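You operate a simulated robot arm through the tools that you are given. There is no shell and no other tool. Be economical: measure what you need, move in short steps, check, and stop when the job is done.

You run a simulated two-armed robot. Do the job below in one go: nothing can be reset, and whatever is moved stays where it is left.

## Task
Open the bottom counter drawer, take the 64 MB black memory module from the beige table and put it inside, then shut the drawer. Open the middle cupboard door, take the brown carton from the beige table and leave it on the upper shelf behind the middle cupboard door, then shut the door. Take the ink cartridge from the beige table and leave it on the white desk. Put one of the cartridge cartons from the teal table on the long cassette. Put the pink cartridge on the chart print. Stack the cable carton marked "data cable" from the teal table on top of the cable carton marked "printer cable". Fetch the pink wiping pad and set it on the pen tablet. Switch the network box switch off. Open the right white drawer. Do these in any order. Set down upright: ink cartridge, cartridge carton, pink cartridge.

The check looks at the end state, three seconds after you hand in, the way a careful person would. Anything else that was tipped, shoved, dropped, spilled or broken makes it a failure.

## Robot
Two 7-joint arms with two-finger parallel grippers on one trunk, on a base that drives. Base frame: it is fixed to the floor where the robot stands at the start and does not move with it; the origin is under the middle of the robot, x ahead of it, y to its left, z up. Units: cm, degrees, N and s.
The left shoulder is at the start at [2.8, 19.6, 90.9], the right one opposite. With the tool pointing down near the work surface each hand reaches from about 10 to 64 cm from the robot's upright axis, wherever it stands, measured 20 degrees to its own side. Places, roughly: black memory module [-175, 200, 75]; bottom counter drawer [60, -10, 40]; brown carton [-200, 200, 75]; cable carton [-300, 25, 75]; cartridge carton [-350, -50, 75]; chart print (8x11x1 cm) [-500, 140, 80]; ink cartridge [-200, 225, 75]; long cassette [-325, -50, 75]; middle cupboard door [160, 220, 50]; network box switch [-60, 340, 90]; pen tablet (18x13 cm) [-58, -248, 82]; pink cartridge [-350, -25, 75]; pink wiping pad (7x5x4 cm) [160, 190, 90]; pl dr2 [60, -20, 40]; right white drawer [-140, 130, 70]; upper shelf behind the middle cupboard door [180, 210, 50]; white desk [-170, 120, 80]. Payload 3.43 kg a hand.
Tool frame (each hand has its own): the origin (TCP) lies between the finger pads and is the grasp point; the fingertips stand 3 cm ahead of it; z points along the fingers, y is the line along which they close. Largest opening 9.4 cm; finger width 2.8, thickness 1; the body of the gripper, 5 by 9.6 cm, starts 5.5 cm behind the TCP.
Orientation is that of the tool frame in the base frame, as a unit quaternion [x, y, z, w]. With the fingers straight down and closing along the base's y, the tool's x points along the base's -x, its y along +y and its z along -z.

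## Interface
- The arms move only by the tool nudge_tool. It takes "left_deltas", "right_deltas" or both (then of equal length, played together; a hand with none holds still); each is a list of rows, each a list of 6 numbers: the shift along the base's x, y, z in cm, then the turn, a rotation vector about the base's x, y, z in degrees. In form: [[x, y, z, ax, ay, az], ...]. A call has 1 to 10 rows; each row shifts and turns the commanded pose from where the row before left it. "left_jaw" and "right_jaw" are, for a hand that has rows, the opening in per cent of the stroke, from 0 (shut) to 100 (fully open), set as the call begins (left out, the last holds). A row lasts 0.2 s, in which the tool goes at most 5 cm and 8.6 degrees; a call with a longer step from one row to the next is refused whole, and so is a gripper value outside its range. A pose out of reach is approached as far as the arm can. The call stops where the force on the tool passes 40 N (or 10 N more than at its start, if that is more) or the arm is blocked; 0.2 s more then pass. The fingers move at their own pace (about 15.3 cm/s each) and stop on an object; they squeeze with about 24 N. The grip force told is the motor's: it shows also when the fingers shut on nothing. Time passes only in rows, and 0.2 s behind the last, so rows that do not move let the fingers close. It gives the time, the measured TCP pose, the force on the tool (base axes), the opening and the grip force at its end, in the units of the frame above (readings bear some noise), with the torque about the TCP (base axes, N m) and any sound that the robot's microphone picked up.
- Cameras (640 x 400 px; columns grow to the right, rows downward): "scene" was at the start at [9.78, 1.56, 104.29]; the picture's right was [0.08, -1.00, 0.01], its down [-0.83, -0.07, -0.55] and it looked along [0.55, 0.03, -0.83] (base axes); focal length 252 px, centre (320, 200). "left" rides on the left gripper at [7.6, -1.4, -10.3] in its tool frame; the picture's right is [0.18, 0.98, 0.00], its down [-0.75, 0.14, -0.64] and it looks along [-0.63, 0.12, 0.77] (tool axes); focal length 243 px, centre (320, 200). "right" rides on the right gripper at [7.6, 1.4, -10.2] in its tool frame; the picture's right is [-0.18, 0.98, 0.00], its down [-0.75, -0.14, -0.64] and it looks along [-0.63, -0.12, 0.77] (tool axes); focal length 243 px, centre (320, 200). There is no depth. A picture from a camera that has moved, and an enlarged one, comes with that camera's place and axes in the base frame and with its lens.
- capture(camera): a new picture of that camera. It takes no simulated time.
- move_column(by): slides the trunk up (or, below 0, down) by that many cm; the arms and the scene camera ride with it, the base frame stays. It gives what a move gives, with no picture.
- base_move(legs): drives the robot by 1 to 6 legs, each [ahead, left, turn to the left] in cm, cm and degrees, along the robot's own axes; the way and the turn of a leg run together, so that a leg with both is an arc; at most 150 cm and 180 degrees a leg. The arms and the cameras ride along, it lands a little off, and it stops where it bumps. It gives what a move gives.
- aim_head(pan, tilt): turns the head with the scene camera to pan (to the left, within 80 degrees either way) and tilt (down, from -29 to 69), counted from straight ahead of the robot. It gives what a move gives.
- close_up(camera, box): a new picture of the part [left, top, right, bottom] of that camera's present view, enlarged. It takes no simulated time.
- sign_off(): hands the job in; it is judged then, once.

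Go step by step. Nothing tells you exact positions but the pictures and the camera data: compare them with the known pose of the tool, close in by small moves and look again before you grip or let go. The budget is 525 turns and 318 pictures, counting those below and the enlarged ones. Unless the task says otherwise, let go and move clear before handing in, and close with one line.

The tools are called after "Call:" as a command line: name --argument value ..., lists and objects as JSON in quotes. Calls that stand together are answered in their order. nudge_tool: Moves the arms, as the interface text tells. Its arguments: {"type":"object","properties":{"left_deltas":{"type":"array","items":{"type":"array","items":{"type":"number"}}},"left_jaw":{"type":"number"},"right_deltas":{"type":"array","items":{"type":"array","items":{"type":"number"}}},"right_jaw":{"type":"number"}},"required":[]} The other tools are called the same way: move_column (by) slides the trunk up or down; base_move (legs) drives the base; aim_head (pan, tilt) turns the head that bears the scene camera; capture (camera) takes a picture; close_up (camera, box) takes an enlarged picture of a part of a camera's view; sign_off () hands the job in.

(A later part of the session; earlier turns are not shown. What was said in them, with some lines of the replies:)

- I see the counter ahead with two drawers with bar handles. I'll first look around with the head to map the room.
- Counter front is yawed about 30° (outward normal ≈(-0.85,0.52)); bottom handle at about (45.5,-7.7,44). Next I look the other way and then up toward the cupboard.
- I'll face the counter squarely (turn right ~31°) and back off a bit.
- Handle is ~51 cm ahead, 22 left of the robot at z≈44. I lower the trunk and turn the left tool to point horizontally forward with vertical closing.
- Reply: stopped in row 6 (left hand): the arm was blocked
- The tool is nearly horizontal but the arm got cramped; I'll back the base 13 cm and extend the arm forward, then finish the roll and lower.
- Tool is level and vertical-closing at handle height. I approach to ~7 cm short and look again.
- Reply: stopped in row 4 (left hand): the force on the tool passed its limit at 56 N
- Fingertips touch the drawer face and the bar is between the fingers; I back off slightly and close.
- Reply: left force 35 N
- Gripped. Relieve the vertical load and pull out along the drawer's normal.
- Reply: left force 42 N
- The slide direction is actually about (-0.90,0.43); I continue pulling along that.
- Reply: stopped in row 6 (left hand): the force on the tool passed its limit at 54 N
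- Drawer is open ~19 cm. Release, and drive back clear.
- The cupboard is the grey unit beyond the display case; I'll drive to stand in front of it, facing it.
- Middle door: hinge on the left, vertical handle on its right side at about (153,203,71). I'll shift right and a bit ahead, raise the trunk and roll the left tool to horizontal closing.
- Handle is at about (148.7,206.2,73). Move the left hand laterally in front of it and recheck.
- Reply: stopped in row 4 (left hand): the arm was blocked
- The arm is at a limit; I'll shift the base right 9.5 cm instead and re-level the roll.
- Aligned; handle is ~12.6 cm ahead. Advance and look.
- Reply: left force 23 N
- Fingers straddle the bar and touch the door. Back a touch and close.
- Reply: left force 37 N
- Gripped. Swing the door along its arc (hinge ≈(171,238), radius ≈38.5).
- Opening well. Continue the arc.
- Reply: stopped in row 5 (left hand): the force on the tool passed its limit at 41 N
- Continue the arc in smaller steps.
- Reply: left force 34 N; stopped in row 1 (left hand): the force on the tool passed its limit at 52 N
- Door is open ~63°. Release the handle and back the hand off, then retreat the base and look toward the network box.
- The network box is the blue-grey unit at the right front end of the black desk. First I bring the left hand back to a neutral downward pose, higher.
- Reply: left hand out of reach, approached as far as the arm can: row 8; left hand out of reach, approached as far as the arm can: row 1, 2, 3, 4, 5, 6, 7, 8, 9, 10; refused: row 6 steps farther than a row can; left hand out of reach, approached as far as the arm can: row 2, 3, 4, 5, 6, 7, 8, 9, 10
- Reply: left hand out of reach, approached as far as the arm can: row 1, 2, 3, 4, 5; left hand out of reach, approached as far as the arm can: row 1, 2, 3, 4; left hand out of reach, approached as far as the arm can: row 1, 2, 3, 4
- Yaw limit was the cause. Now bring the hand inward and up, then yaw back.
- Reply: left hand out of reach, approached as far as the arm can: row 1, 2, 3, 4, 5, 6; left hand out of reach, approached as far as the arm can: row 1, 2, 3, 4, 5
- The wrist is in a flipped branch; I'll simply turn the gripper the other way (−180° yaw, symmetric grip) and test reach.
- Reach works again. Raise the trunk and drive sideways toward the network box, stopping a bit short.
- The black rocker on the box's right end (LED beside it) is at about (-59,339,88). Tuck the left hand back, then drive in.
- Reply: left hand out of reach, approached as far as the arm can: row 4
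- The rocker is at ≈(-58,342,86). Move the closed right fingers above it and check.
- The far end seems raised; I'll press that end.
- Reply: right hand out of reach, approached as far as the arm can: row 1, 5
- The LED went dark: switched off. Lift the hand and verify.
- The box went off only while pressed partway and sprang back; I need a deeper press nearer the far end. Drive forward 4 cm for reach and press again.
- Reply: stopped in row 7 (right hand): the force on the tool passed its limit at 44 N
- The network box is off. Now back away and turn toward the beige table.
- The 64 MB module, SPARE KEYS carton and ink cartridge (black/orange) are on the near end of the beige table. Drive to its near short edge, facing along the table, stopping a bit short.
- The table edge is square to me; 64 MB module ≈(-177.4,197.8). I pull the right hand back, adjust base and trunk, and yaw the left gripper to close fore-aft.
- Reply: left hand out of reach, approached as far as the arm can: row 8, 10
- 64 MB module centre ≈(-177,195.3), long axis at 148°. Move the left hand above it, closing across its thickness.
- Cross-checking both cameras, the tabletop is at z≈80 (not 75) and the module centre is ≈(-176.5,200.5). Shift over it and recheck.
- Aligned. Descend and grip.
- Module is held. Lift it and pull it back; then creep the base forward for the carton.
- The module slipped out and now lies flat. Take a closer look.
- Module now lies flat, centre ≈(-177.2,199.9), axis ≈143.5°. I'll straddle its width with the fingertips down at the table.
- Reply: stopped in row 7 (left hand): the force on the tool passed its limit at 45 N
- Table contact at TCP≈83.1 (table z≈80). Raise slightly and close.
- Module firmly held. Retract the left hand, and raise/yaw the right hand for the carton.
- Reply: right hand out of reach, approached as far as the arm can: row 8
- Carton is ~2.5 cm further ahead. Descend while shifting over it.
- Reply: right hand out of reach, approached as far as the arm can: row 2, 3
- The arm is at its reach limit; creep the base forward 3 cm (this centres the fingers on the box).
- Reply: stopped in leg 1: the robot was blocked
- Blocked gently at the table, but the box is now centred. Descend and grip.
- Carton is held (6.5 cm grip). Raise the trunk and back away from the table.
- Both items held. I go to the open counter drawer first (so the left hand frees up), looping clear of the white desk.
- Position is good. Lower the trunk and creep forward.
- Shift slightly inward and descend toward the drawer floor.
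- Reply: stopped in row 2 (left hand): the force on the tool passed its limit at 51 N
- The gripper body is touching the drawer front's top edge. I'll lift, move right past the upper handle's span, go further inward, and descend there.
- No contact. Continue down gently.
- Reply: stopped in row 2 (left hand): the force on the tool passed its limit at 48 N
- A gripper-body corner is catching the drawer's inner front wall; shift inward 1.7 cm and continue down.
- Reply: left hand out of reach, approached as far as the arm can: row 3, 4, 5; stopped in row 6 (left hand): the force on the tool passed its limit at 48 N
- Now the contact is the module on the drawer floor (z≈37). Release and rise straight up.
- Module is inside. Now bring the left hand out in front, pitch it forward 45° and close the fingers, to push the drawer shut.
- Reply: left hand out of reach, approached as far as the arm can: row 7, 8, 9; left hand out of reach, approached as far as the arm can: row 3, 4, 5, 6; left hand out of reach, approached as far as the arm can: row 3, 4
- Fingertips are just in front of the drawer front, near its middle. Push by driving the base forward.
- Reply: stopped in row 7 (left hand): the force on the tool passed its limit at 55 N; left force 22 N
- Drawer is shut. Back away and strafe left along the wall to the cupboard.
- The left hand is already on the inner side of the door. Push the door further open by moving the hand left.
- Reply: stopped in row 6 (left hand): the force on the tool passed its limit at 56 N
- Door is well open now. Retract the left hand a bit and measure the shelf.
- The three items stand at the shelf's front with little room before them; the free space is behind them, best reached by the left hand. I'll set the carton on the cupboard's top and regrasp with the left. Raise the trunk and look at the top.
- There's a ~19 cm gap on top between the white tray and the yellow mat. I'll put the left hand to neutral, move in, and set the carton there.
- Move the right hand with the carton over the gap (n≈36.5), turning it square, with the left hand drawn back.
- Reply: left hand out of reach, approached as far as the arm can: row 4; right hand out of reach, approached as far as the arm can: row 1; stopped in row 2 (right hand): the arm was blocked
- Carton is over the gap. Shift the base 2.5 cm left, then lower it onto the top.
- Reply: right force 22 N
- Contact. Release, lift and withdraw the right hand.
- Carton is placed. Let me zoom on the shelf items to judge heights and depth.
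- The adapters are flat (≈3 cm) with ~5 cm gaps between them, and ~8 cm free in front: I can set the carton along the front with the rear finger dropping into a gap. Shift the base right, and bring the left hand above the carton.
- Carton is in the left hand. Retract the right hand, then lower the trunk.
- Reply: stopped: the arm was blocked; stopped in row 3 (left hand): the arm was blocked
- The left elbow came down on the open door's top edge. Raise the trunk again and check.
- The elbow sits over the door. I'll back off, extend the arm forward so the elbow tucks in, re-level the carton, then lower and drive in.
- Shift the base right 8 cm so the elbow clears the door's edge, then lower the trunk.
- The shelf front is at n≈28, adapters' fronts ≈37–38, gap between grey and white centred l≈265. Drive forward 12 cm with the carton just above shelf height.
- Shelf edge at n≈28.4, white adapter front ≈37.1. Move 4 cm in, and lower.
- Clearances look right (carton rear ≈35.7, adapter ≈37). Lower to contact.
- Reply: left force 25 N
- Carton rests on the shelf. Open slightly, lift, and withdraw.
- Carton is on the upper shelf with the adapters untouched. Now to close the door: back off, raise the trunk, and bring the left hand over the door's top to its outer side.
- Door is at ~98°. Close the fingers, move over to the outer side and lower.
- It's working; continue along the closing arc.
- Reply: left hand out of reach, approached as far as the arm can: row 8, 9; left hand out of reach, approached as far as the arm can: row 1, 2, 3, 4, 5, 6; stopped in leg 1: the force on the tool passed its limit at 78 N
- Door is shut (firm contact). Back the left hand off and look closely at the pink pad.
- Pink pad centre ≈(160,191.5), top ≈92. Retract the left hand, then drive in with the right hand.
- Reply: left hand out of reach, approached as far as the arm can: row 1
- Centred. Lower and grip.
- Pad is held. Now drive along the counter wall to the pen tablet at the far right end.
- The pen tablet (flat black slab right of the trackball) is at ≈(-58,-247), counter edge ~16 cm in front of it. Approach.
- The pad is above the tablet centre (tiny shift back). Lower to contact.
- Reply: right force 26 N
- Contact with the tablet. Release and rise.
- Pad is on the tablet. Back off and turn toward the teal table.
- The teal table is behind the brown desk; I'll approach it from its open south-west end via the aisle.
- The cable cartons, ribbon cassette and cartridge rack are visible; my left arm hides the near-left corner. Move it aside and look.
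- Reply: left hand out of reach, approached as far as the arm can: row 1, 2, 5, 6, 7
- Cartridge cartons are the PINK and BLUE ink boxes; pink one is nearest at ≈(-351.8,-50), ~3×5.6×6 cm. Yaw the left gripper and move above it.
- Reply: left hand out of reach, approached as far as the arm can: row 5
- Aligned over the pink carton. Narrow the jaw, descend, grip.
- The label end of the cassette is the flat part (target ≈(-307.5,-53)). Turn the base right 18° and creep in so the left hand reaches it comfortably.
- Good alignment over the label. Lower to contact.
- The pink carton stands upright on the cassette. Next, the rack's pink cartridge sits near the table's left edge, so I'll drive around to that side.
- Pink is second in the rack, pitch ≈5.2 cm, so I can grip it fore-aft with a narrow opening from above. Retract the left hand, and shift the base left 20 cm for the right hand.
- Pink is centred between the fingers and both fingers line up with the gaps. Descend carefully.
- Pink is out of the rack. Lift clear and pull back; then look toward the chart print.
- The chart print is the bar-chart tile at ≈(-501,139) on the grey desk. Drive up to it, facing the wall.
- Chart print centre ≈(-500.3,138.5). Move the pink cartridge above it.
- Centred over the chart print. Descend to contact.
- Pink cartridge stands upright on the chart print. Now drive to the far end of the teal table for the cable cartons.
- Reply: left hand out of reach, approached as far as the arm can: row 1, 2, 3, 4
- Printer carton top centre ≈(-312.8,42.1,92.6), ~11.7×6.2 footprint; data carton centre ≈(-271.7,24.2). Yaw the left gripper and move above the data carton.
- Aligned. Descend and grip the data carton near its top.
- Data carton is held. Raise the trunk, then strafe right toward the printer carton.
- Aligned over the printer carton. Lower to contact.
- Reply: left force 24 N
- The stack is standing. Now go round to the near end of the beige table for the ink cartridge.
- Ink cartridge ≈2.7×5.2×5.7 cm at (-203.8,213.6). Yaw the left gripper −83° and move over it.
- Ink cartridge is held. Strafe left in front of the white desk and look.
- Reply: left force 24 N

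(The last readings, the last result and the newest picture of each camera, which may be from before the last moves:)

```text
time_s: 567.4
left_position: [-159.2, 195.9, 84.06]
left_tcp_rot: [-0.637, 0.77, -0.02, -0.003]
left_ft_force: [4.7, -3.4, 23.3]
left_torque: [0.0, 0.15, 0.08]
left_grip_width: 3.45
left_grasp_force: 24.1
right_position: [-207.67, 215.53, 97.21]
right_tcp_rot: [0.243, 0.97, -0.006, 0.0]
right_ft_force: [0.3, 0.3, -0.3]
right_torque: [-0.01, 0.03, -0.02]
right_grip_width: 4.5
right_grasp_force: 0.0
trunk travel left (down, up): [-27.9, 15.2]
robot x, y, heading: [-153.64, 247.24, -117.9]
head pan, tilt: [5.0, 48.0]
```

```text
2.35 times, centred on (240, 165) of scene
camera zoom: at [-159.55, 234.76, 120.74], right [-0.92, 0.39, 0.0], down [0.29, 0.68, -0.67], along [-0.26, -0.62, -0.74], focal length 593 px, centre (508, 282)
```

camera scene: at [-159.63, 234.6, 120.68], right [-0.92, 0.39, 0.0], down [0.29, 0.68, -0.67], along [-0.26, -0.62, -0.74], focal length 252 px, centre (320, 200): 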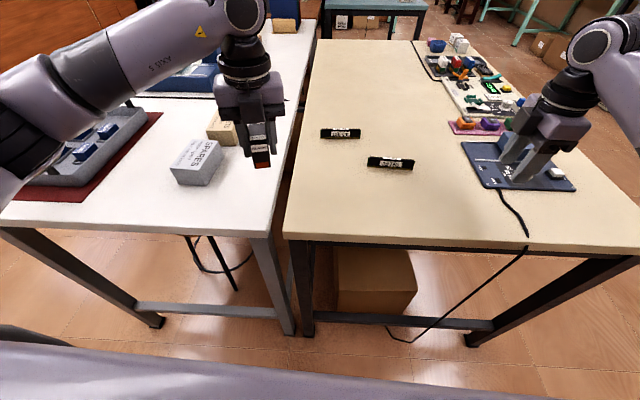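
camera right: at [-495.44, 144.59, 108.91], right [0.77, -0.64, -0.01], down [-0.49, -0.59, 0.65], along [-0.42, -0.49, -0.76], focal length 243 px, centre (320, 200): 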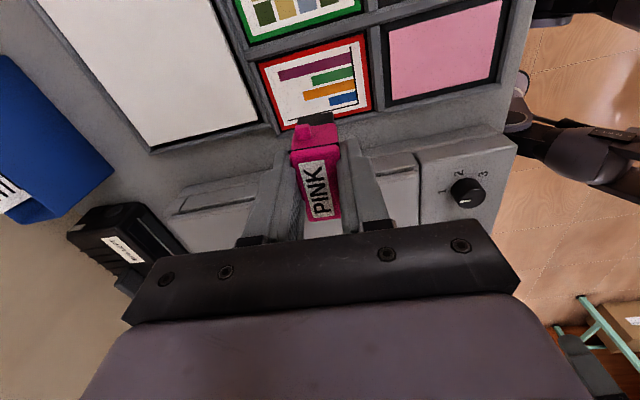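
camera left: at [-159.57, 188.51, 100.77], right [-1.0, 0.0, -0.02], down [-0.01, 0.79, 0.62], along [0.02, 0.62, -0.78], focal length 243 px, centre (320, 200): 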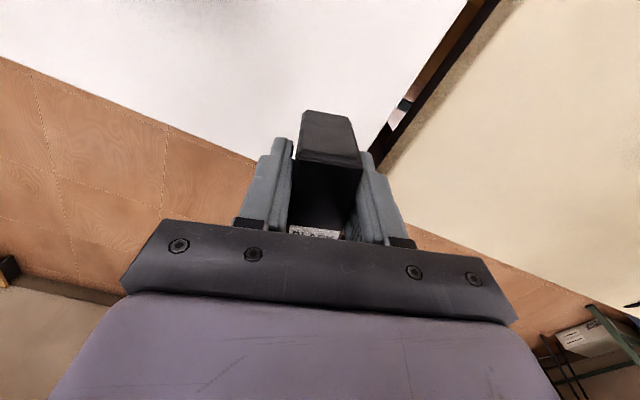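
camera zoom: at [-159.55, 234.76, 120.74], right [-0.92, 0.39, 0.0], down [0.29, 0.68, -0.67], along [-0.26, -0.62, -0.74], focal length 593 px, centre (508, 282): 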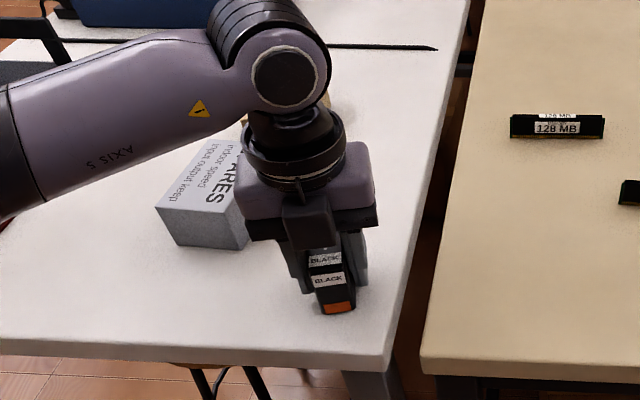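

Contact. Release, rise and step back.

Call:
nudge_tool --left_deltas '[[0, 0, 0.2, 0, 0, 0], [0, 0, 0, 0, 0, 0], [0, 0, 0, 0, 0, 0]]' --left_jaw 55

Call:
nudge_tool --left_deltas '[[0, 0, 1.5, 0, 0, 0], [0, 0, 2, 0, 0, 0], [0, 0, 3, 0, 0, 0], [0, 0, 3, 0, 0, 0], [0, 0, 1.5, 0, 0, 0]]'

Call:
base_move --legs '[[-20, 0, 0]]'

Call:
capture --camera "scene"

```text
time_s: 568.1
left_position: [-159.25, 196.07, 83.77]
left_tcp_rot: [-0.637, 0.77, -0.018, 0.001]
left_ft_force: [0.1, 0.6, -0.3]
left_torque: [-0.02, -0.01, -0.01]
left_grip_width: 5.15
left_grasp_force: 0.1
right_position: [-207.86, 215.31, 97.13]
right_tcp_rot: [0.243, 0.97, -0.006, 0.001]
right_ft_force: [0.3, 0.8, -0.2]
right_torque: [0.01, 0.01, 0.01]
right_grip_width: 4.47
right_grasp_force: 0.1
trunk travel left (down, up): [-27.9, 15.2]
robot x, y, heading: [-153.72, 246.94, -118.0]
head pan, tilt: [5.0, 48.0]
```

```text
time_s: 569.4
left_position: [-159.36, 195.98, 94.88]
left_tcp_rot: [-0.637, 0.771, -0.019, 0.0]
left_ft_force: [-0.7, -1.1, 0.3]
left_torque: [0.02, -0.01, -0.03]
left_grip_width: 5.2
left_grasp_force: 0.0
right_position: [-207.8, 215.37, 96.95]
right_tcp_rot: [0.244, 0.97, -0.005, 0.001]
right_ft_force: [0.7, -0.1, 0.7]
right_torque: [0.01, 0.01, 0.0]
right_grip_width: 4.5
right_grasp_force: 0.1
trunk travel left (down, up): [-27.9, 15.2]
robot x, y, heading: [-153.64, 247.14, -117.9]
head pan, tilt: [5.0, 48.0]
```

```text
time_s: 570.9
left_position: [-149.86, 213.51, 94.88]
left_tcp_rot: [-0.637, 0.771, -0.019, 0.0]
left_ft_force: [1.1, 0.4, -0.2]
left_torque: [-0.03, 0.01, 0.01]
left_grip_width: 5.16
left_grasp_force: 0.1
right_position: [-198.58, 232.96, 97.06]
right_tcp_rot: [0.243, 0.97, -0.006, 0.001]
right_ft_force: [0.2, 0.4, -0.2]
right_torque: [0.04, -0.01, 0.02]
right_grip_width: 4.5
right_grasp_force: 0.0
trunk travel left (down, up): [-27.9, 15.2]
robot x, y, heading: [-144.52, 264.53, -118.3]
head pan, tilt: [5.0, 48.0]
```

```text
115 pictures are left
camera scene: at [-150.27, 252.18, 120.68], right [-0.92, 0.39, 0.0], down [0.29, 0.68, -0.67], along [-0.26, -0.62, -0.74], focal length 252 px, centre (320, 200)
```

scene: 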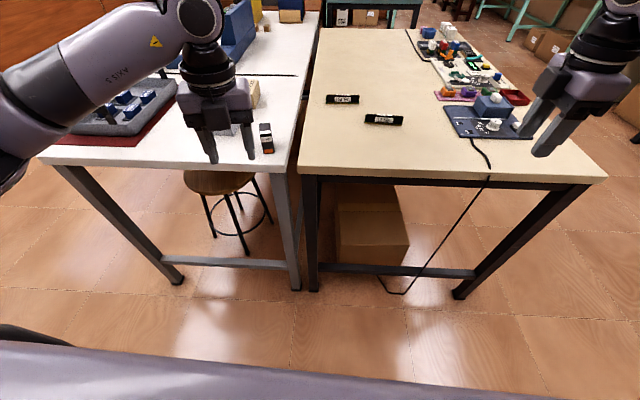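

Ink cartridge stands upright on the white desk. Now drive around to the desk's east side for the right drawer.

Call:
base_move --legs '[[0, 143, 0], [105, 0, 0], [0, 0, -92]]'

Call:
aim_head --pan 0 --tilt 40

Call:
capture --camera "scene"

```text
time_s: 592.8
left_position: [-116.03, 113.15, 94.8]
left_tcp_rot: [0.123, 0.992, -0.013, -0.013]
left_ft_force: [-0.4, 0.0, 0.1]
left_torque: [0.01, 0.01, 0.0]
left_grip_width: 5.15
left_grasp_force: 0.2
right_position: [-94.01, 160.47, 97.1]
right_tcp_rot: [0.872, 0.49, -0.004, -0.003]
right_ft_force: [0.3, -0.4, 0.5]
right_torque: [0.01, -0.05, 0.01]
right_grip_width: 4.5
right_grasp_force: 0.0
trunk travel left (down, up): [-27.9, 15.2]
robot x, y, heading: [-65.33, 104.51, 149.0]
head pan, tilt: [5.0, 48.0]
```

```text
time_s: 593.4
left_position: [-115.97, 113.16, 94.96]
left_tcp_rot: [0.122, 0.992, -0.013, -0.014]
left_ft_force: [0.7, -0.8, -0.3]
left_torque: [0.01, -0.03, 0.0]
left_grip_width: 5.17
left_grasp_force: 0.1
right_position: [-93.82, 160.39, 97.13]
right_tcp_rot: [0.872, 0.49, -0.004, -0.003]
right_ft_force: [-0.1, 0.1, -0.8]
right_torque: [-0.03, 0.01, -0.03]
right_grip_width: 4.48
right_grasp_force: 0.0
trunk travel left (down, up): [-27.9, 15.2]
robot x, y, heading: [-65.24, 104.2, 148.8]
head pan, tilt: [0.0, 40.0]
```

```text
114 pictures are left
camera scene: at [-77.61, 112.03, 121.82], right [0.52, 0.86, 0.0], down [0.55, -0.33, -0.77], along [-0.65, 0.4, -0.64], focal length 252 px, centre (320, 200)
```

scene: 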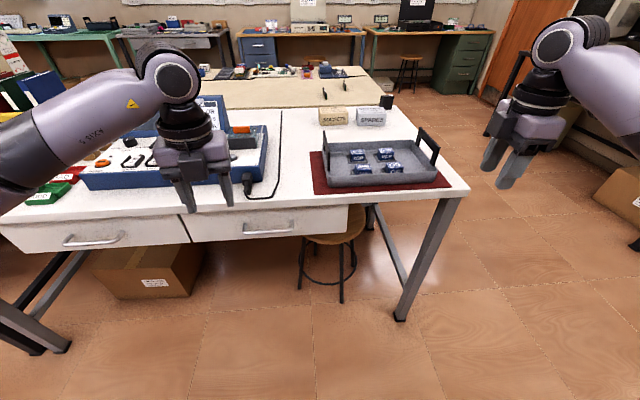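

The right drawer's bar handle is at ≈(-125,125,71). I'll use the right hand (already closing fore-aft): retract left, shift base left, lower the trunk, and check.

Call:
nudge_tool --left_deltas '[[3.5, -2, 0, 0, 0, 0], [3.5, -2, 0, 0, 0, 0], [3.5, -2, 0, 0, 0, 0], [3, -1.8, 0, 0, 0, 0]]'

Call:
base_move --legs '[[3, 28, 1]]'

Call:
move_column --by -14

Call:
capture --camera "scene"

Call:
capture --camera "right"

```text
time_s: 594.4
left_position: [-102.38, 105.34, 94.75]
left_tcp_rot: [0.122, 0.992, -0.013, -0.013]
left_ft_force: [0.1, -0.2, 0.5]
left_torque: [0.03, 0.0, -0.01]
left_grip_width: 5.16
left_grasp_force: 0.1
right_position: [-93.93, 160.52, 96.99]
right_tcp_rot: [0.872, 0.49, -0.004, -0.003]
right_ft_force: [-0.6, -0.3, -0.1]
right_torque: [-0.01, 0.0, 0.0]
right_grip_width: 4.53
right_grasp_force: 0.1
trunk travel left (down, up): [-27.9, 15.2]
robot x, y, heading: [-65.02, 104.35, 149.1]
head pan, tilt: [0.0, 40.0]
```

```text
time_s: 597.5
left_position: [-119.56, 82.19, 94.88]
left_tcp_rot: [0.116, 0.993, -0.013, -0.013]
left_ft_force: [0.3, 1.0, -0.1]
left_torque: [-0.01, 0.03, 0.01]
left_grip_width: 5.19
left_grasp_force: 0.0
right_position: [-111.58, 137.37, 97.09]
right_tcp_rot: [0.869, 0.495, -0.004, -0.004]
right_ft_force: [0.6, -0.1, -0.2]
right_torque: [0.0, 0.03, 0.0]
right_grip_width: 4.53
right_grasp_force: 0.1
trunk travel left (down, up): [-27.9, 15.2]
robot x, y, heading: [-82.45, 82.04, 149.5]
head pan, tilt: [0.0, 40.0]
```

```text
time_s: 599.2
left_position: [-119.58, 82.25, 80.85]
left_tcp_rot: [0.115, 0.993, -0.013, -0.013]
left_ft_force: [-0.1, -0.7, 0.2]
left_torque: [0.0, 0.0, 0.02]
left_grip_width: 5.18
left_grasp_force: 0.1
right_position: [-111.56, 137.37, 83.09]
right_tcp_rot: [0.869, 0.496, -0.005, -0.003]
right_ft_force: [0.1, -0.5, -0.2]
right_torque: [0.0, 0.01, 0.0]
right_grip_width: 4.49
right_grasp_force: 0.1
trunk travel left (down, up): [-13.9, 29.2]
robot x, y, heading: [-82.36, 82.27, 149.5]
head pan, tilt: [0.0, 40.0]
```

```text
113 pictures are left
camera scene: at [-94.73, 89.16, 107.83], right [0.51, 0.86, 0.0], down [0.55, -0.33, -0.77], along [-0.66, 0.39, -0.64], focal length 252 px, centre (320, 200)
```

scene: 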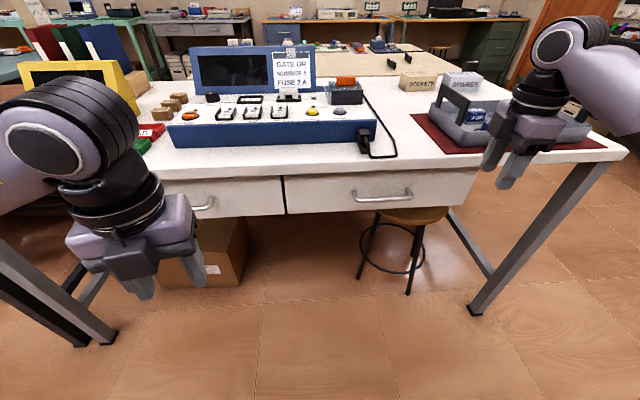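

```text
112 pictures are left
camera right: at [-106.55, 143.26, 93.39], right [0.75, -0.66, -0.01], down [-0.5, -0.58, 0.65], along [-0.43, -0.48, -0.76], focal length 243 px, centre (320, 200)
```

right: 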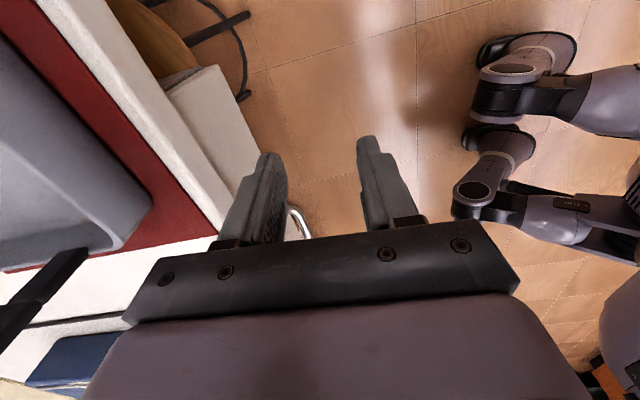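

Handle ≈(-126.6,125.2,69.8). Move the right hand in front of it and lower.

Call:
nudge_tool --right_deltas '[[-1.6, -3.25, 0, 0, 0, 0], [-1.6, -3.25, 0, 0, 0, 0], [-1.6, -3.25, 0, 0, 0, 0], [-1.6, -3.25, 0, 0, 0, 0], [-1.6, -3.25, 0, 0, 0, 0], [0, 0, -3, 0, 0, 0], [0, 0, 0, 0, 0, 0]]' --right_jaw 45

Call:
capture --camera "right"

Call:
close_up --camera "scene" --box '[280, 100, 480, 240]'

```text
time_s: 600.8
left_position: [-119.49, 82.27, 80.82]
left_tcp_rot: [0.115, 0.993, -0.013, -0.013]
left_ft_force: [0.5, -0.1, 0.5]
left_torque: [0.0, 0.02, -0.01]
left_grip_width: 5.15
left_grasp_force: 0.1
right_position: [-119.62, 120.93, 80.26]
right_tcp_rot: [0.869, 0.495, -0.003, -0.003]
right_ft_force: [0.1, -0.1, 0.3]
right_torque: [-0.03, 0.03, 0.03]
right_grip_width: 4.23
right_grasp_force: 0.0
trunk travel left (down, up): [-13.9, 29.2]
robot x, y, heading: [-82.46, 81.93, 149.4]
head pan, tilt: [0.0, 40.0]
```

```text
111 pictures are left
camera right: at [-114.46, 126.89, 90.52], right [0.75, -0.66, -0.01], down [-0.5, -0.58, 0.65], along [-0.43, -0.48, -0.76], focal length 243 px, centre (320, 200)
```

right: 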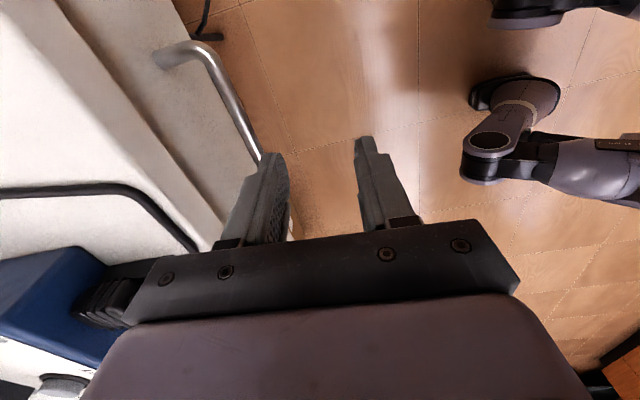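

```text
2.86 times, centred on (380, 170) of scene
camera zoom: at [-94.73, 89.17, 107.82], right [0.51, 0.86, 0.0], down [0.55, -0.33, -0.77], along [-0.66, 0.39, -0.64], focal length 720 px, centre (149, 286)
```

zoom: 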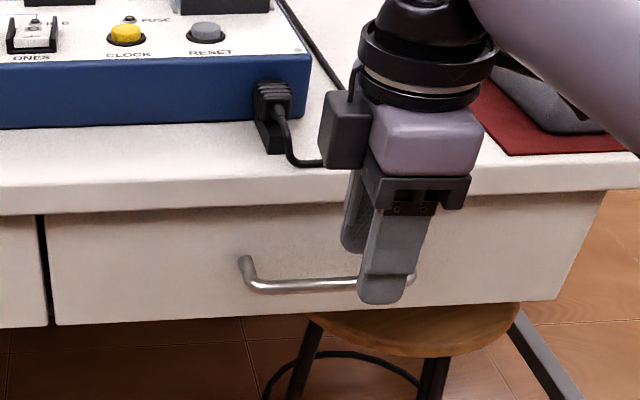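

The desk top overhangs the handle, so a vertical grip won't fit. Pitch the right tool ~50° forward and approach the bar along the tool axis.

Call:
nudge_tool --right_deltas '[[1, -0.6, 0, 4.23, 7.17, 0], [0, 0, 0, 4.23, 7.17, 0], [0, 0, 0, 4.23, 7.17, 0], [0, 0, -1, 4.23, 7.17, 0], [0, 0, -1, 4.23, 7.17, 0], [0, 0, -1, 4.23, 7.17, 0], [0, 0, 0, 0, 0, 0]]'

Call:
capture --camera "right"

Call:
close_up --camera "scene" --box '[280, 100, 480, 240]'

```text
time_s: 602.4
left_position: [-119.45, 82.3, 80.76]
left_tcp_rot: [0.115, 0.993, -0.013, -0.013]
left_ft_force: [0.0, 0.2, -0.4]
left_torque: [-0.01, -0.02, 0.02]
left_grip_width: 5.17
left_grasp_force: 0.0
right_position: [-118.68, 120.51, 77.1]
right_tcp_rot: [0.784, 0.449, -0.215, -0.371]
right_ft_force: [-1.1, -0.7, 0.4]
right_torque: [-0.02, 0.01, 0.0]
right_grip_width: 4.23
right_grasp_force: 0.1
trunk travel left (down, up): [-13.9, 29.2]
robot x, y, heading: [-82.2, 81.89, 149.4]
head pan, tilt: [0.0, 40.0]
```

```text
109 pictures are left
camera right: at [-107.31, 122.65, 82.55], right [0.44, -0.48, -0.76], down [-0.03, -0.85, 0.52], along [-0.9, -0.21, -0.39], focal length 243 px, centre (320, 200)
```

right: 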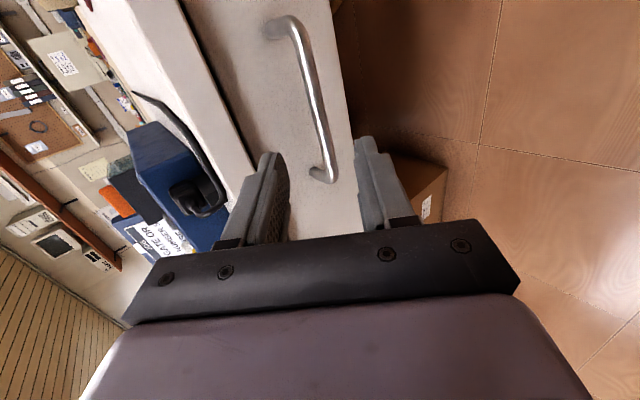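

```text
2.86 times, centred on (380, 170) of scene
camera zoom: at [-94.73, 89.16, 107.82], right [0.51, 0.86, 0.0], down [0.55, -0.33, -0.77], along [-0.66, 0.39, -0.64], focal length 720 px, centre (149, 286)
```

zoom: 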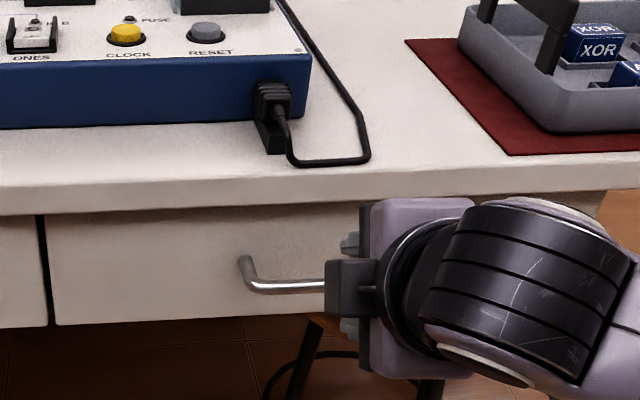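

The bar (z≈71.7, l 39–52) lies along the tool axis. Advance and look.

Call:
nudge_tool --right_deltas '[[-1.5, 1, -1.2, 0, 0, 0], [-1.5, 1, -1.2, 0, 0, 0], [-1.5, 0.9, -1.2, 0, 0, 0], [-1.2, 0.8, -1, 0, 0, 0], [0, 0, 0, 0, 0, 0]]'

Call:
capture --camera "right"

```text
time_s: 603.6
left_position: [-119.4, 82.21, 80.83]
left_tcp_rot: [0.115, 0.993, -0.013, -0.016]
left_ft_force: [-0.6, -0.1, 1.6]
left_torque: [-0.02, 0.01, -0.02]
left_grip_width: 5.16
left_grasp_force: 0.0
right_position: [-124.3, 124.25, 72.74]
right_tcp_rot: [0.784, 0.449, -0.215, -0.371]
right_ft_force: [19.9, -6.2, 9.9]
right_torque: [0.13, 0.57, 0.06]
right_grip_width: 3.93
right_grasp_force: 0.1
trunk travel left (down, up): [-13.9, 29.2]
robot x, y, heading: [-82.1, 82.01, 149.5]
head pan, tilt: [0.0, 40.0]
```

```text
107 pictures are left
camera right: at [-112.93, 126.41, 78.15], right [0.44, -0.48, -0.76], down [-0.03, -0.85, 0.52], along [-0.9, -0.21, -0.39], focal length 243 px, centre (320, 200)
```

right: 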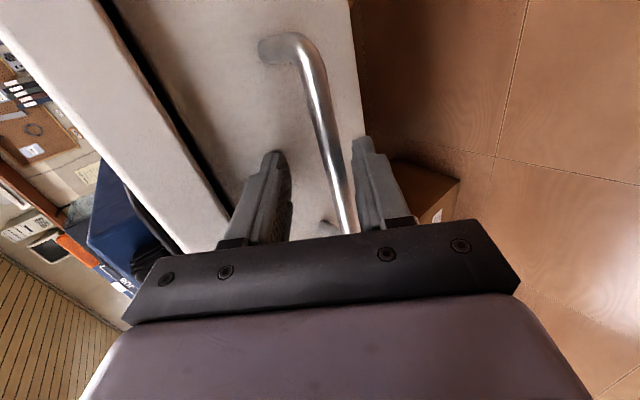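

The bar is between the fingers and a fingertip touches the face. Close the grip.

Call:
nudge_tool --right_deltas '[[0.4, -0.2, 0, 0, 0, 0], [0, 0, 0, 0, 0, 0], [0, 0, 0, 0, 0, 0], [0, 0, 0, 0, 0, 0]]' --right_jaw 0

```text
time_s: 604.6
left_position: [-119.61, 82.44, 80.7]
left_tcp_rot: [0.116, 0.993, -0.014, -0.012]
left_ft_force: [-0.5, 0.6, 0.6]
left_torque: [0.0, 0.02, -0.01]
left_grip_width: 5.18
left_grasp_force: 0.1
right_position: [-124.08, 124.06, 71.86]
right_tcp_rot: [0.786, 0.451, -0.211, -0.366]
right_ft_force: [-3.2, -3.7, -25.5]
right_torque: [1.02, -0.71, 0.5]
right_grip_width: 1.29
right_grasp_force: 44.6
trunk travel left (down, up): [-13.9, 29.2]
robot x, y, heading: [-82.02, 81.93, 149.5]
head pan, tilt: [0.0, 40.0]
```

Call:
nudge_tool --right_deltas '[[0, 0, -0.4, 0, 0, 0], [1, -0.58, 0, 0, 0, 0], [1.73, -1, 0, 0, 0, 0], [1.73, -1, 0, 0, 0, 0], [1.73, -1, 0, 0, 0, 0]]'

Call:
capture --camera "scene"

```text
time_s: 605.8
left_position: [-119.64, 82.38, 80.82]
left_tcp_rot: [0.116, 0.993, -0.014, -0.014]
left_ft_force: [1.4, 0.8, -0.4]
left_torque: [-0.02, -0.01, -0.01]
left_grip_width: 5.18
left_grasp_force: 0.1
right_position: [-117.87, 120.91, 71.8]
right_tcp_rot: [0.787, 0.447, -0.209, -0.369]
right_ft_force: [7.0, 12.2, -21.2]
right_torque: [0.42, -0.54, 1.33]
right_grip_width: 1.31
right_grasp_force: 44.8
trunk travel left (down, up): [-13.9, 29.2]
robot x, y, heading: [-82.38, 82.15, 149.6]
head pan, tilt: [0.0, 40.0]
```

```text
106 pictures are left
camera scene: at [-94.78, 89.35, 107.79], right [0.51, 0.86, 0.0], down [0.55, -0.33, -0.76], along [-0.66, 0.39, -0.64], focal length 252 px, centre (320, 200)
```

scene: 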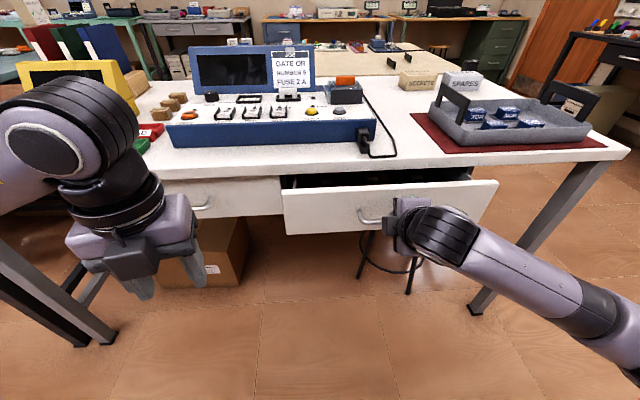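

Drawer is opening. Continue with the arm, then back the base for the rest.

Call:
nudge_tool --right_deltas '[[1.73, -0.9, -0.2, 0, 0, 0], [1.73, -0.9, 0, 0, 0, 0], [1.73, -0.9, 0, 0, 0, 0], [1.73, -0.9, 0, 0, 0, 0], [0, 0, 0, 0, 0, 0]]'

Call:
base_move --legs '[[-5, 0, 0]]'

Call:
capture --camera "scene"

```text
time_s: 607.0
left_position: [-119.49, 82.38, 80.91]
left_tcp_rot: [0.116, 0.993, -0.015, -0.016]
left_ft_force: [-0.1, 0.2, 0.7]
left_torque: [0.0, 0.0, 0.0]
left_grip_width: 5.16
left_grasp_force: 0.0
right_position: [-110.68, 117.5, 71.78]
right_tcp_rot: [0.788, 0.444, -0.207, -0.373]
right_ft_force: [16.2, 34.5, -4.3]
right_torque: [0.95, -0.52, 0.78]
right_grip_width: 1.33
right_grasp_force: 45.1
trunk travel left (down, up): [-13.9, 29.2]
robot x, y, heading: [-82.44, 81.83, 149.7]
head pan, tilt: [0.0, 40.0]
```

```text
time_s: 607.9
left_position: [-115.27, 80.02, 80.89]
left_tcp_rot: [0.116, 0.993, -0.015, -0.014]
left_ft_force: [-0.1, -0.1, -0.5]
left_torque: [-0.01, -0.01, -0.05]
left_grip_width: 5.18
left_grasp_force: 0.0
right_position: [-106.63, 114.94, 71.97]
right_tcp_rot: [0.787, 0.446, -0.206, -0.373]
right_ft_force: [17.2, 34.0, 0.8]
right_torque: [1.43, -0.66, 0.11]
right_grip_width: 1.3
right_grasp_force: 44.5
trunk travel left (down, up): [-13.9, 29.2]
robot x, y, heading: [-78.39, 79.28, 149.7]
head pan, tilt: [0.0, 40.0]
```

```text
105 pictures are left
camera scene: at [-90.49, 86.87, 107.83], right [0.51, 0.86, 0.0], down [0.55, -0.33, -0.77], along [-0.66, 0.39, -0.64], focal length 252 px, centre (320, 200)
```

scene: 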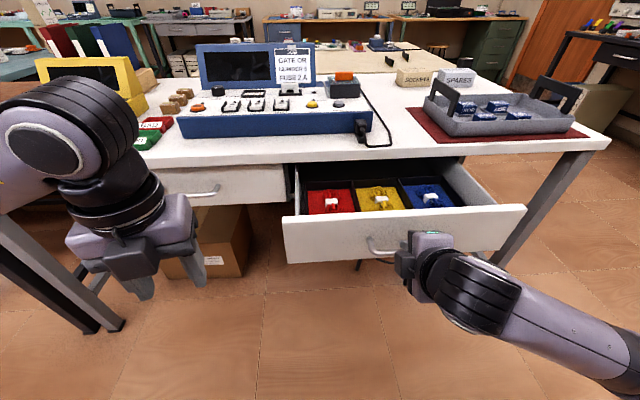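

Open ~20 cm. Pull a little further to see whether it's at its stop.

Call:
nudge_tool --right_deltas '[[0.9, 0.3, 0, 0, 0, 0], [1.5, -0.7, 0, 0, 0, 0], [1.5, -0.75, 0, 0, 0, 0], [1.5, -0.75, 0, 0, 0, 0]]'

Call:
capture --camera "scene"

```text
time_s: 608.9
left_position: [-115.36, 79.65, 80.85]
left_tcp_rot: [0.116, 0.993, -0.012, -0.013]
left_ft_force: [0.1, -1.1, 0.1]
left_torque: [0.01, -0.01, -0.01]
left_grip_width: 5.17
left_grasp_force: 0.0
right_position: [-102.3, 113.04, 71.84]
right_tcp_rot: [0.786, 0.445, -0.209, -0.376]
right_ft_force: [-8.6, -13.6, 10.1]
right_torque: [0.07, -0.02, 2.04]
right_grip_width: 1.32
right_grasp_force: 44.8
right hand out of reach, approached as far as the arm can: row 4
trunk travel left (down, up): [-13.9, 29.2]
robot x, y, heading: [-77.81, 79.18, 149.4]
head pan, tilt: [0.0, 40.0]
```

```text
104 pictures are left
camera scene: at [-90.58, 86.61, 107.87], right [0.51, 0.86, 0.0], down [0.55, -0.32, -0.77], along [-0.66, 0.39, -0.64], focal length 252 px, centre (320, 200)
```

scene: 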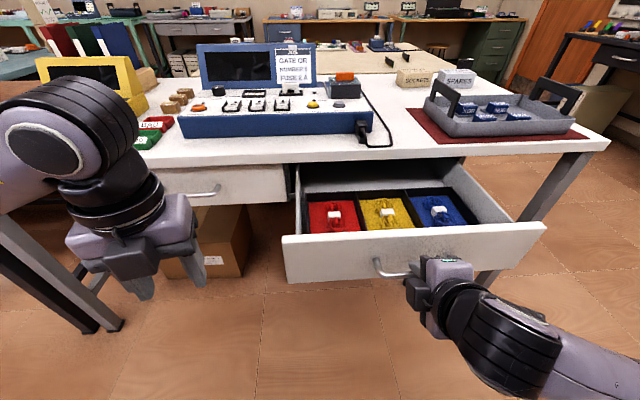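

Drawer is open ~24 cm. Release and back out along the tool axis in small combined steps.

Call:
nudge_tool --right_deltas '[[0, 0, 0, 0, 0, 0], [0, 0, 0, 0, 0, 0], [0, 0, 0, 0, 0, 0]]' --right_jaw 52

Call:
nudge_tool --right_deltas '[[0.7, -0.4, 0.65, 0, 0, 0], [0.7, -0.4, 0.65, 0, 0, 0], [0.7, -0.4, 0.65, 0, 0, 0], [0, 0, 0, 0, 0, 0]]'

Call:
capture --camera "right"

```text
time_s: 609.7
left_position: [-115.37, 79.75, 80.83]
left_tcp_rot: [0.116, 0.993, -0.012, -0.013]
left_ft_force: [0.4, -0.2, 0.6]
left_torque: [-0.03, 0.01, 0.02]
left_grip_width: 5.18
left_grasp_force: 0.0
right_position: [-102.28, 113.15, 71.58]
right_tcp_rot: [0.788, 0.445, -0.204, -0.374]
right_ft_force: [-0.6, -0.2, 0.8]
right_torque: [0.01, -0.01, 0.01]
right_grip_width: 4.88
right_grasp_force: 0.1
trunk travel left (down, up): [-13.9, 29.2]
robot x, y, heading: [-78.16, 79.9, 149.6]
head pan, tilt: [0.0, 40.0]
```

```text
time_s: 610.7
left_position: [-115.42, 79.82, 80.87]
left_tcp_rot: [0.116, 0.993, -0.013, -0.013]
left_ft_force: [0.3, 0.2, 0.4]
left_torque: [-0.02, -0.02, -0.04]
left_grip_width: 5.18
left_grasp_force: 0.0
right_position: [-102.74, 112.16, 72.3]
right_tcp_rot: [0.787, 0.445, -0.204, -0.374]
right_ft_force: [0.4, 0.3, -0.4]
right_torque: [0.0, -0.01, -0.01]
right_grip_width: 4.87
right_grasp_force: 0.0
right hand out of reach, approached as far as the arm can: row 1, 2, 3
trunk travel left (down, up): [-13.9, 29.2]
robot x, y, heading: [-78.25, 79.7, 149.7]
head pan, tilt: [0.0, 40.0]
```

```text
103 pictures are left
camera right: at [-91.32, 114.04, 78.01], right [0.44, -0.48, -0.76], down [-0.05, -0.86, 0.51], along [-0.89, -0.19, -0.4], focal length 243 px, centre (320, 200)
```

right: 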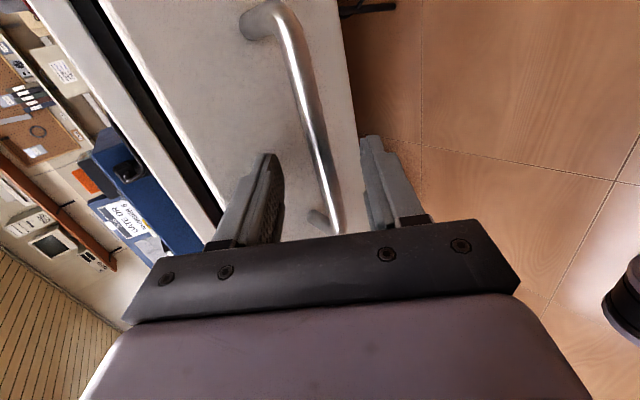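

Arm can't retreat further that way; I alternate small base-back and trunk-up steps to slide off the bar.

Call:
base_move --legs '[[-1.5, 0, 0]]'

Call:
move_column --by 1.5

Call:
base_move --legs '[[-1.5, 0, 0]]'

Call:
move_column --by 1.5

Call:
capture --camera "right"

Call:
capture --camera "scene"

```text
time_s: 611.5
left_position: [-114.1, 79.06, 80.84]
left_tcp_rot: [0.115, 0.993, -0.013, -0.013]
left_ft_force: [-0.7, 0.2, 0.0]
left_torque: [-0.02, 0.01, 0.0]
left_grip_width: 5.15
left_grasp_force: 0.0
right_position: [-101.41, 111.35, 72.4]
right_tcp_rot: [0.787, 0.446, -0.204, -0.374]
right_ft_force: [-0.4, -0.3, 0.1]
right_torque: [-0.01, -0.01, -0.02]
right_grip_width: 4.9
right_grasp_force: 0.1
trunk travel left (down, up): [-13.9, 29.2]
robot x, y, heading: [-76.85, 78.8, 149.4]
head pan, tilt: [0.0, 40.0]
```

```text
time_s: 612.1
left_position: [-114.1, 79.02, 82.39]
left_tcp_rot: [0.116, 0.993, -0.013, -0.013]
left_ft_force: [0.5, 0.5, -0.3]
left_torque: [0.04, -0.02, 0.0]
left_grip_width: 5.17
left_grasp_force: 0.0
right_position: [-101.4, 111.38, 73.75]
right_tcp_rot: [0.787, 0.446, -0.204, -0.374]
right_ft_force: [-1.4, -0.2, -0.7]
right_torque: [0.01, 0.04, 0.01]
right_grip_width: 4.91
right_grasp_force: 0.1
trunk travel left (down, up): [-15.4, 27.7]
robot x, y, heading: [-76.9, 78.86, 149.4]
head pan, tilt: [0.0, 40.0]
```

```text
time_s: 612.9
left_position: [-112.8, 78.31, 82.4]
left_tcp_rot: [0.115, 0.993, -0.013, -0.012]
left_ft_force: [0.1, -0.6, 0.3]
left_torque: [0.0, 0.01, 0.02]
left_grip_width: 5.14
left_grasp_force: 0.1
right_position: [-100.02, 110.56, 73.91]
right_tcp_rot: [0.788, 0.445, -0.204, -0.374]
right_ft_force: [-0.4, 0.1, 0.5]
right_torque: [0.0, 0.01, 0.01]
right_grip_width: 4.9
right_grasp_force: 0.1
trunk travel left (down, up): [-15.4, 27.7]
robot x, y, heading: [-75.41, 78.23, 149.3]
head pan, tilt: [0.0, 40.0]
```

```text
time_s: 613.5
left_position: [-112.81, 78.28, 83.88]
left_tcp_rot: [0.115, 0.993, -0.013, -0.012]
left_ft_force: [0.6, 0.4, 0.4]
left_torque: [-0.03, 0.0, -0.02]
left_grip_width: 5.17
left_grasp_force: 0.2
right_position: [-100.08, 110.63, 75.47]
right_tcp_rot: [0.788, 0.444, -0.205, -0.373]
right_ft_force: [0.1, 0.7, -0.3]
right_torque: [0.02, -0.02, -0.04]
right_grip_width: 4.9
right_grasp_force: 0.0
trunk travel left (down, up): [-16.9, 26.2]
robot x, y, heading: [-75.37, 78.15, 149.4]
head pan, tilt: [0.0, 40.0]
```

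```text
102 pictures are left
camera right: at [-88.76, 112.54, 81.01], right [0.44, -0.48, -0.76], down [-0.05, -0.86, 0.51], along [-0.89, -0.19, -0.4], focal length 243 px, centre (320, 200)
```

right: 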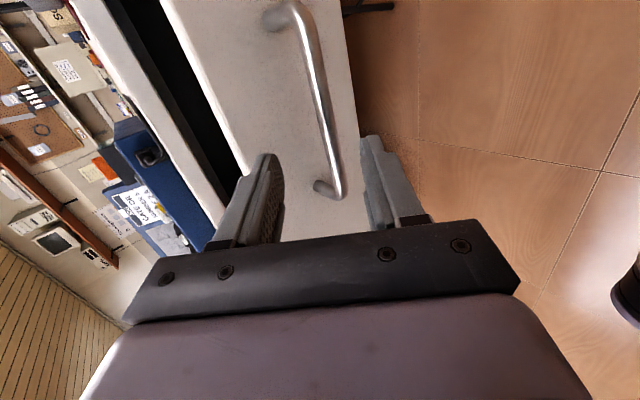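

```text
101 pictures are left
camera scene: at [-88.02, 85.21, 110.83], right [0.51, 0.86, 0.0], down [0.55, -0.33, -0.77], along [-0.66, 0.39, -0.64], focal length 252 px, centre (320, 200)
```

scene: 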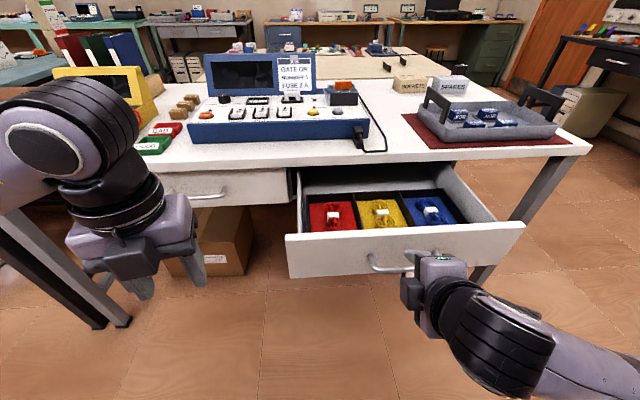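

Fingers are clear of the bar. Back the base away and verify.

Call:
base_move --legs '[[-25, 0, 0]]'

Call:
capture --camera "scene"

```text
time_s: 615.3
left_position: [-91.43, 65.74, 83.79]
left_tcp_rot: [0.116, 0.993, -0.013, -0.013]
left_ft_force: [1.1, 0.3, 0.3]
left_torque: [-0.03, 0.0, 0.02]
left_grip_width: 5.17
left_grasp_force: 0.1
right_position: [-78.62, 98.06, 75.35]
right_tcp_rot: [0.788, 0.444, -0.205, -0.373]
right_ft_force: [0.0, -0.5, 0.2]
right_torque: [0.01, -0.01, -0.03]
right_grip_width: 4.88
right_grasp_force: 0.1
trunk travel left (down, up): [-16.9, 26.2]
robot x, y, heading: [-53.5, 65.4, 149.7]
head pan, tilt: [0.0, 40.0]
```

```text
100 pictures are left
camera scene: at [-66.57, 72.58, 110.82], right [0.51, 0.86, 0.0], down [0.55, -0.33, -0.77], along [-0.66, 0.39, -0.64], focal length 252 px, centre (320, 200)
```

scene: 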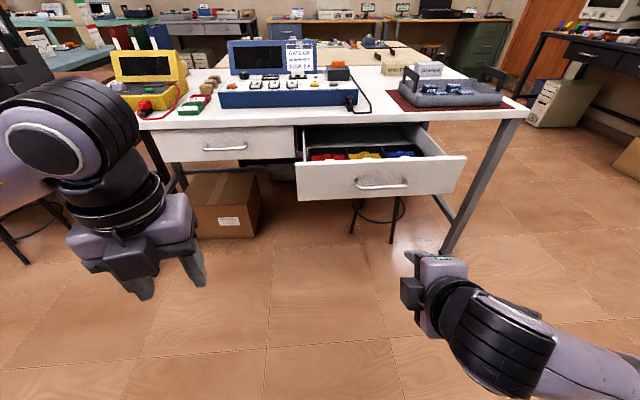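

Right drawer is open. For a final check I turn round to view the counter drawer, cupboard and network box.

Call:
base_move --legs '[[0, 0, -150]]'

Call:
aim_head --pan 15 --tilt 12

Call:
capture --camera "scene"

Call:
aim_head --pan -35 --tilt 20

Call:
capture --camera "scene"

```text
time_s: 621.8
left_position: [-22.5, 85.24, 83.84]
left_tcp_rot: [0.986, 0.168, 0.009, -0.017]
left_ft_force: [-0.1, -0.1, -0.2]
left_torque: [-0.01, -0.01, -0.04]
left_grip_width: 5.18
left_grasp_force: 0.0
right_position: [-15.88, 51.17, 75.35]
right_tcp_rot: [0.648, -0.632, 0.301, -0.3]
right_ft_force: [1.0, -0.3, 0.1]
right_torque: [0.02, 0.0, 0.0]
right_grip_width: 4.89
right_grasp_force: 0.1
trunk travel left (down, up): [-16.9, 26.2]
robot x, y, heading: [-54.19, 65.19, 2.1]
head pan, tilt: [0.0, 40.0]
```

```text
time_s: 622.7
left_position: [-22.48, 85.26, 83.8]
left_tcp_rot: [0.986, 0.169, 0.009, -0.016]
left_ft_force: [-0.1, -0.2, 0.0]
left_torque: [0.01, 0.02, 0.01]
left_grip_width: 5.15
left_grasp_force: 0.1
right_position: [-15.84, 51.16, 75.35]
right_tcp_rot: [0.648, -0.632, 0.301, -0.3]
right_ft_force: [-0.5, -0.1, -0.9]
right_torque: [0.03, 0.01, 0.02]
right_grip_width: 4.87
right_grasp_force: 0.0
trunk travel left (down, up): [-16.9, 26.2]
robot x, y, heading: [-53.89, 65.6, 2.0]
head pan, tilt: [15.0, 12.0]
```

```text
99 pictures are left
camera scene: at [-39.46, 68.25, 115.26], right [0.29, -0.96, 0.0], down [-0.2, -0.06, -0.98], along [0.93, 0.29, -0.21], focal length 252 px, centre (320, 200)
```

scene: 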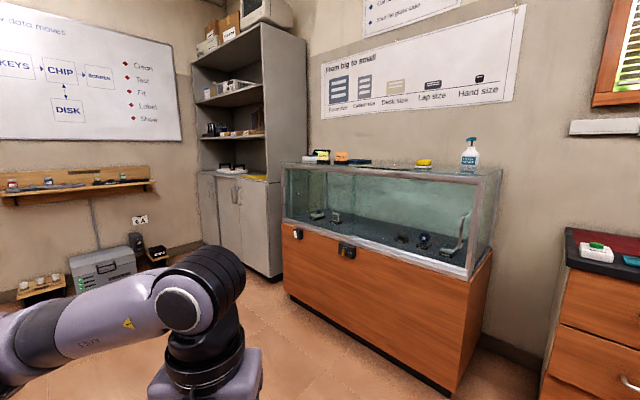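

```text
time_s: 623.9
left_position: [-22.47, 85.2, 83.75]
left_tcp_rot: [0.986, 0.167, 0.009, -0.017]
left_ft_force: [-0.8, -0.3, -0.1]
left_torque: [0.0, 0.02, 0.04]
left_grip_width: 5.17
left_grasp_force: 0.1
right_position: [-15.72, 51.17, 75.39]
right_tcp_rot: [0.649, -0.631, 0.301, -0.301]
right_ft_force: [0.6, 0.0, -0.2]
right_torque: [-0.02, -0.01, -0.05]
right_grip_width: 4.9
right_grasp_force: 0.1
trunk travel left (down, up): [-16.9, 26.2]
robot x, y, heading: [-53.7, 65.03, 2.0]
head pan, tilt: [-35.0, 20.0]
```

```text
98 pictures are left
camera scene: at [-40.55, 60.46, 113.97], right [-0.54, -0.84, 0.0], down [-0.29, 0.19, -0.94], along [0.79, -0.51, -0.34], focal length 252 px, centre (320, 200)
```

scene: 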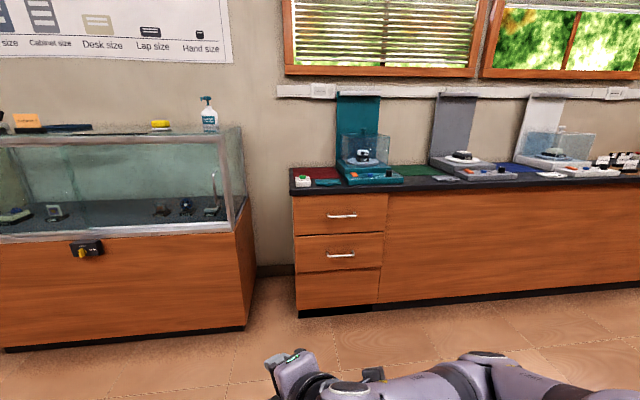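

Call:
close_up --camera "scene" --box '[270, 170, 410, 330]'

Call:
aim_head --pan 18 --tilt 20

Call:
close_up --camera "scene" --box '[180, 90, 320, 230]'

Call:
aim_head --pan 80 --tilt 12

Call:
capture --camera "scene"

```text
2.50 times, centred on (340, 250) of scene
camera zoom: at [-40.55, 60.46, 113.97], right [-0.54, -0.84, 0.0], down [-0.29, 0.19, -0.94], along [0.79, -0.51, -0.34], focal length 630 px, centre (270, 75)
```

zoom: 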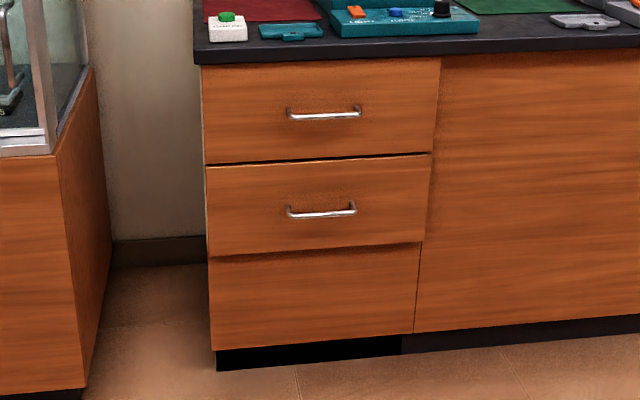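

```text
time_s: 625.1
left_position: [-22.52, 85.12, 83.83]
left_tcp_rot: [0.986, 0.168, 0.008, -0.016]
left_ft_force: [0.8, -1.0, 0.0]
left_torque: [0.01, 0.01, 0.01]
left_grip_width: 5.16
left_grasp_force: 0.0
right_position: [-15.84, 51.19, 75.36]
right_tcp_rot: [0.648, -0.632, 0.301, -0.3]
right_ft_force: [-0.2, 0.4, 0.2]
right_torque: [0.0, 0.01, -0.01]
right_grip_width: 4.91
right_grasp_force: 0.1
trunk travel left (down, up): [-16.9, 26.2]
robot x, y, heading: [-54.33, 65.53, 2.0]
head pan, tilt: [18.0, 20.0]
```

```text
2.86 times, centred on (250, 160) of scene
camera zoom: at [-39.63, 68.71, 113.96], right [0.34, -0.94, 0.0], down [-0.32, -0.12, -0.94], along [0.88, 0.32, -0.34], focal length 720 px, centre (520, 314)
```

zoom: 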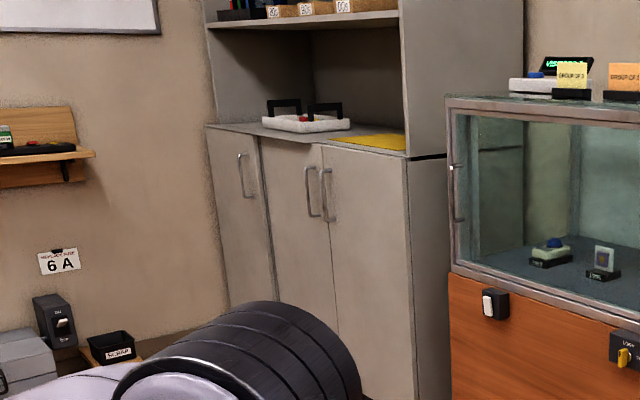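

```text
time_s: 626.4
left_position: [-22.67, 85.23, 83.8]
left_tcp_rot: [0.986, 0.167, 0.008, -0.016]
left_ft_force: [0.4, 0.1, -0.2]
left_torque: [0.01, -0.03, -0.01]
left_grip_width: 5.14
left_grasp_force: 0.1
right_position: [-15.79, 51.05, 75.34]
right_tcp_rot: [0.648, -0.632, 0.301, -0.3]
right_ft_force: [0.0, -1.1, 0.1]
right_torque: [0.01, -0.01, 0.03]
right_grip_width: 4.87
right_grasp_force: 0.1
trunk travel left (down, up): [-16.9, 26.2]
robot x, y, heading: [-54.0, 65.16, 2.0]
head pan, tilt: [80.0, 12.0]
```

```text
95 pictures are left
camera scene: at [-47.08, 74.75, 115.27], right [0.99, -0.14, 0.0], down [-0.03, -0.21, -0.98], along [0.14, 0.97, -0.21], focal length 252 px, centre (320, 200)
```

scene: 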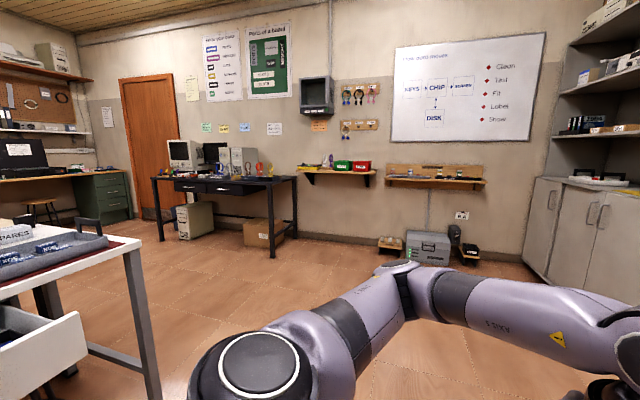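

Call:
close_up --camera "scene" --box '[220, 150, 300, 200]'

```text
8.00 times, centred on (260, 175) of scene
camera zoom: at [-47.08, 74.75, 115.27], right [0.99, -0.14, 0.0], down [-0.03, -0.21, -0.98], along [0.14, 0.97, -0.21], focal length 2015 px, centre (800, 400)
```

zoom: 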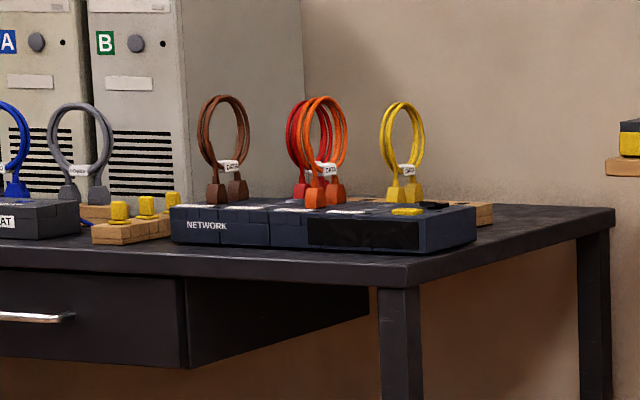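

The network box is still off, the counter drawer and cupboard door are shut, the right white drawer is open, and both hands are clear. Everything on the list is done, so I'm handing in.

Call:
sign_off

```text
The job is handed in.
```

All nine jobs are done and the job is handed in; the 64 MB module slipped and fell flat on the beige table on my first grip, and I picked it up again before putting it in the drawer.
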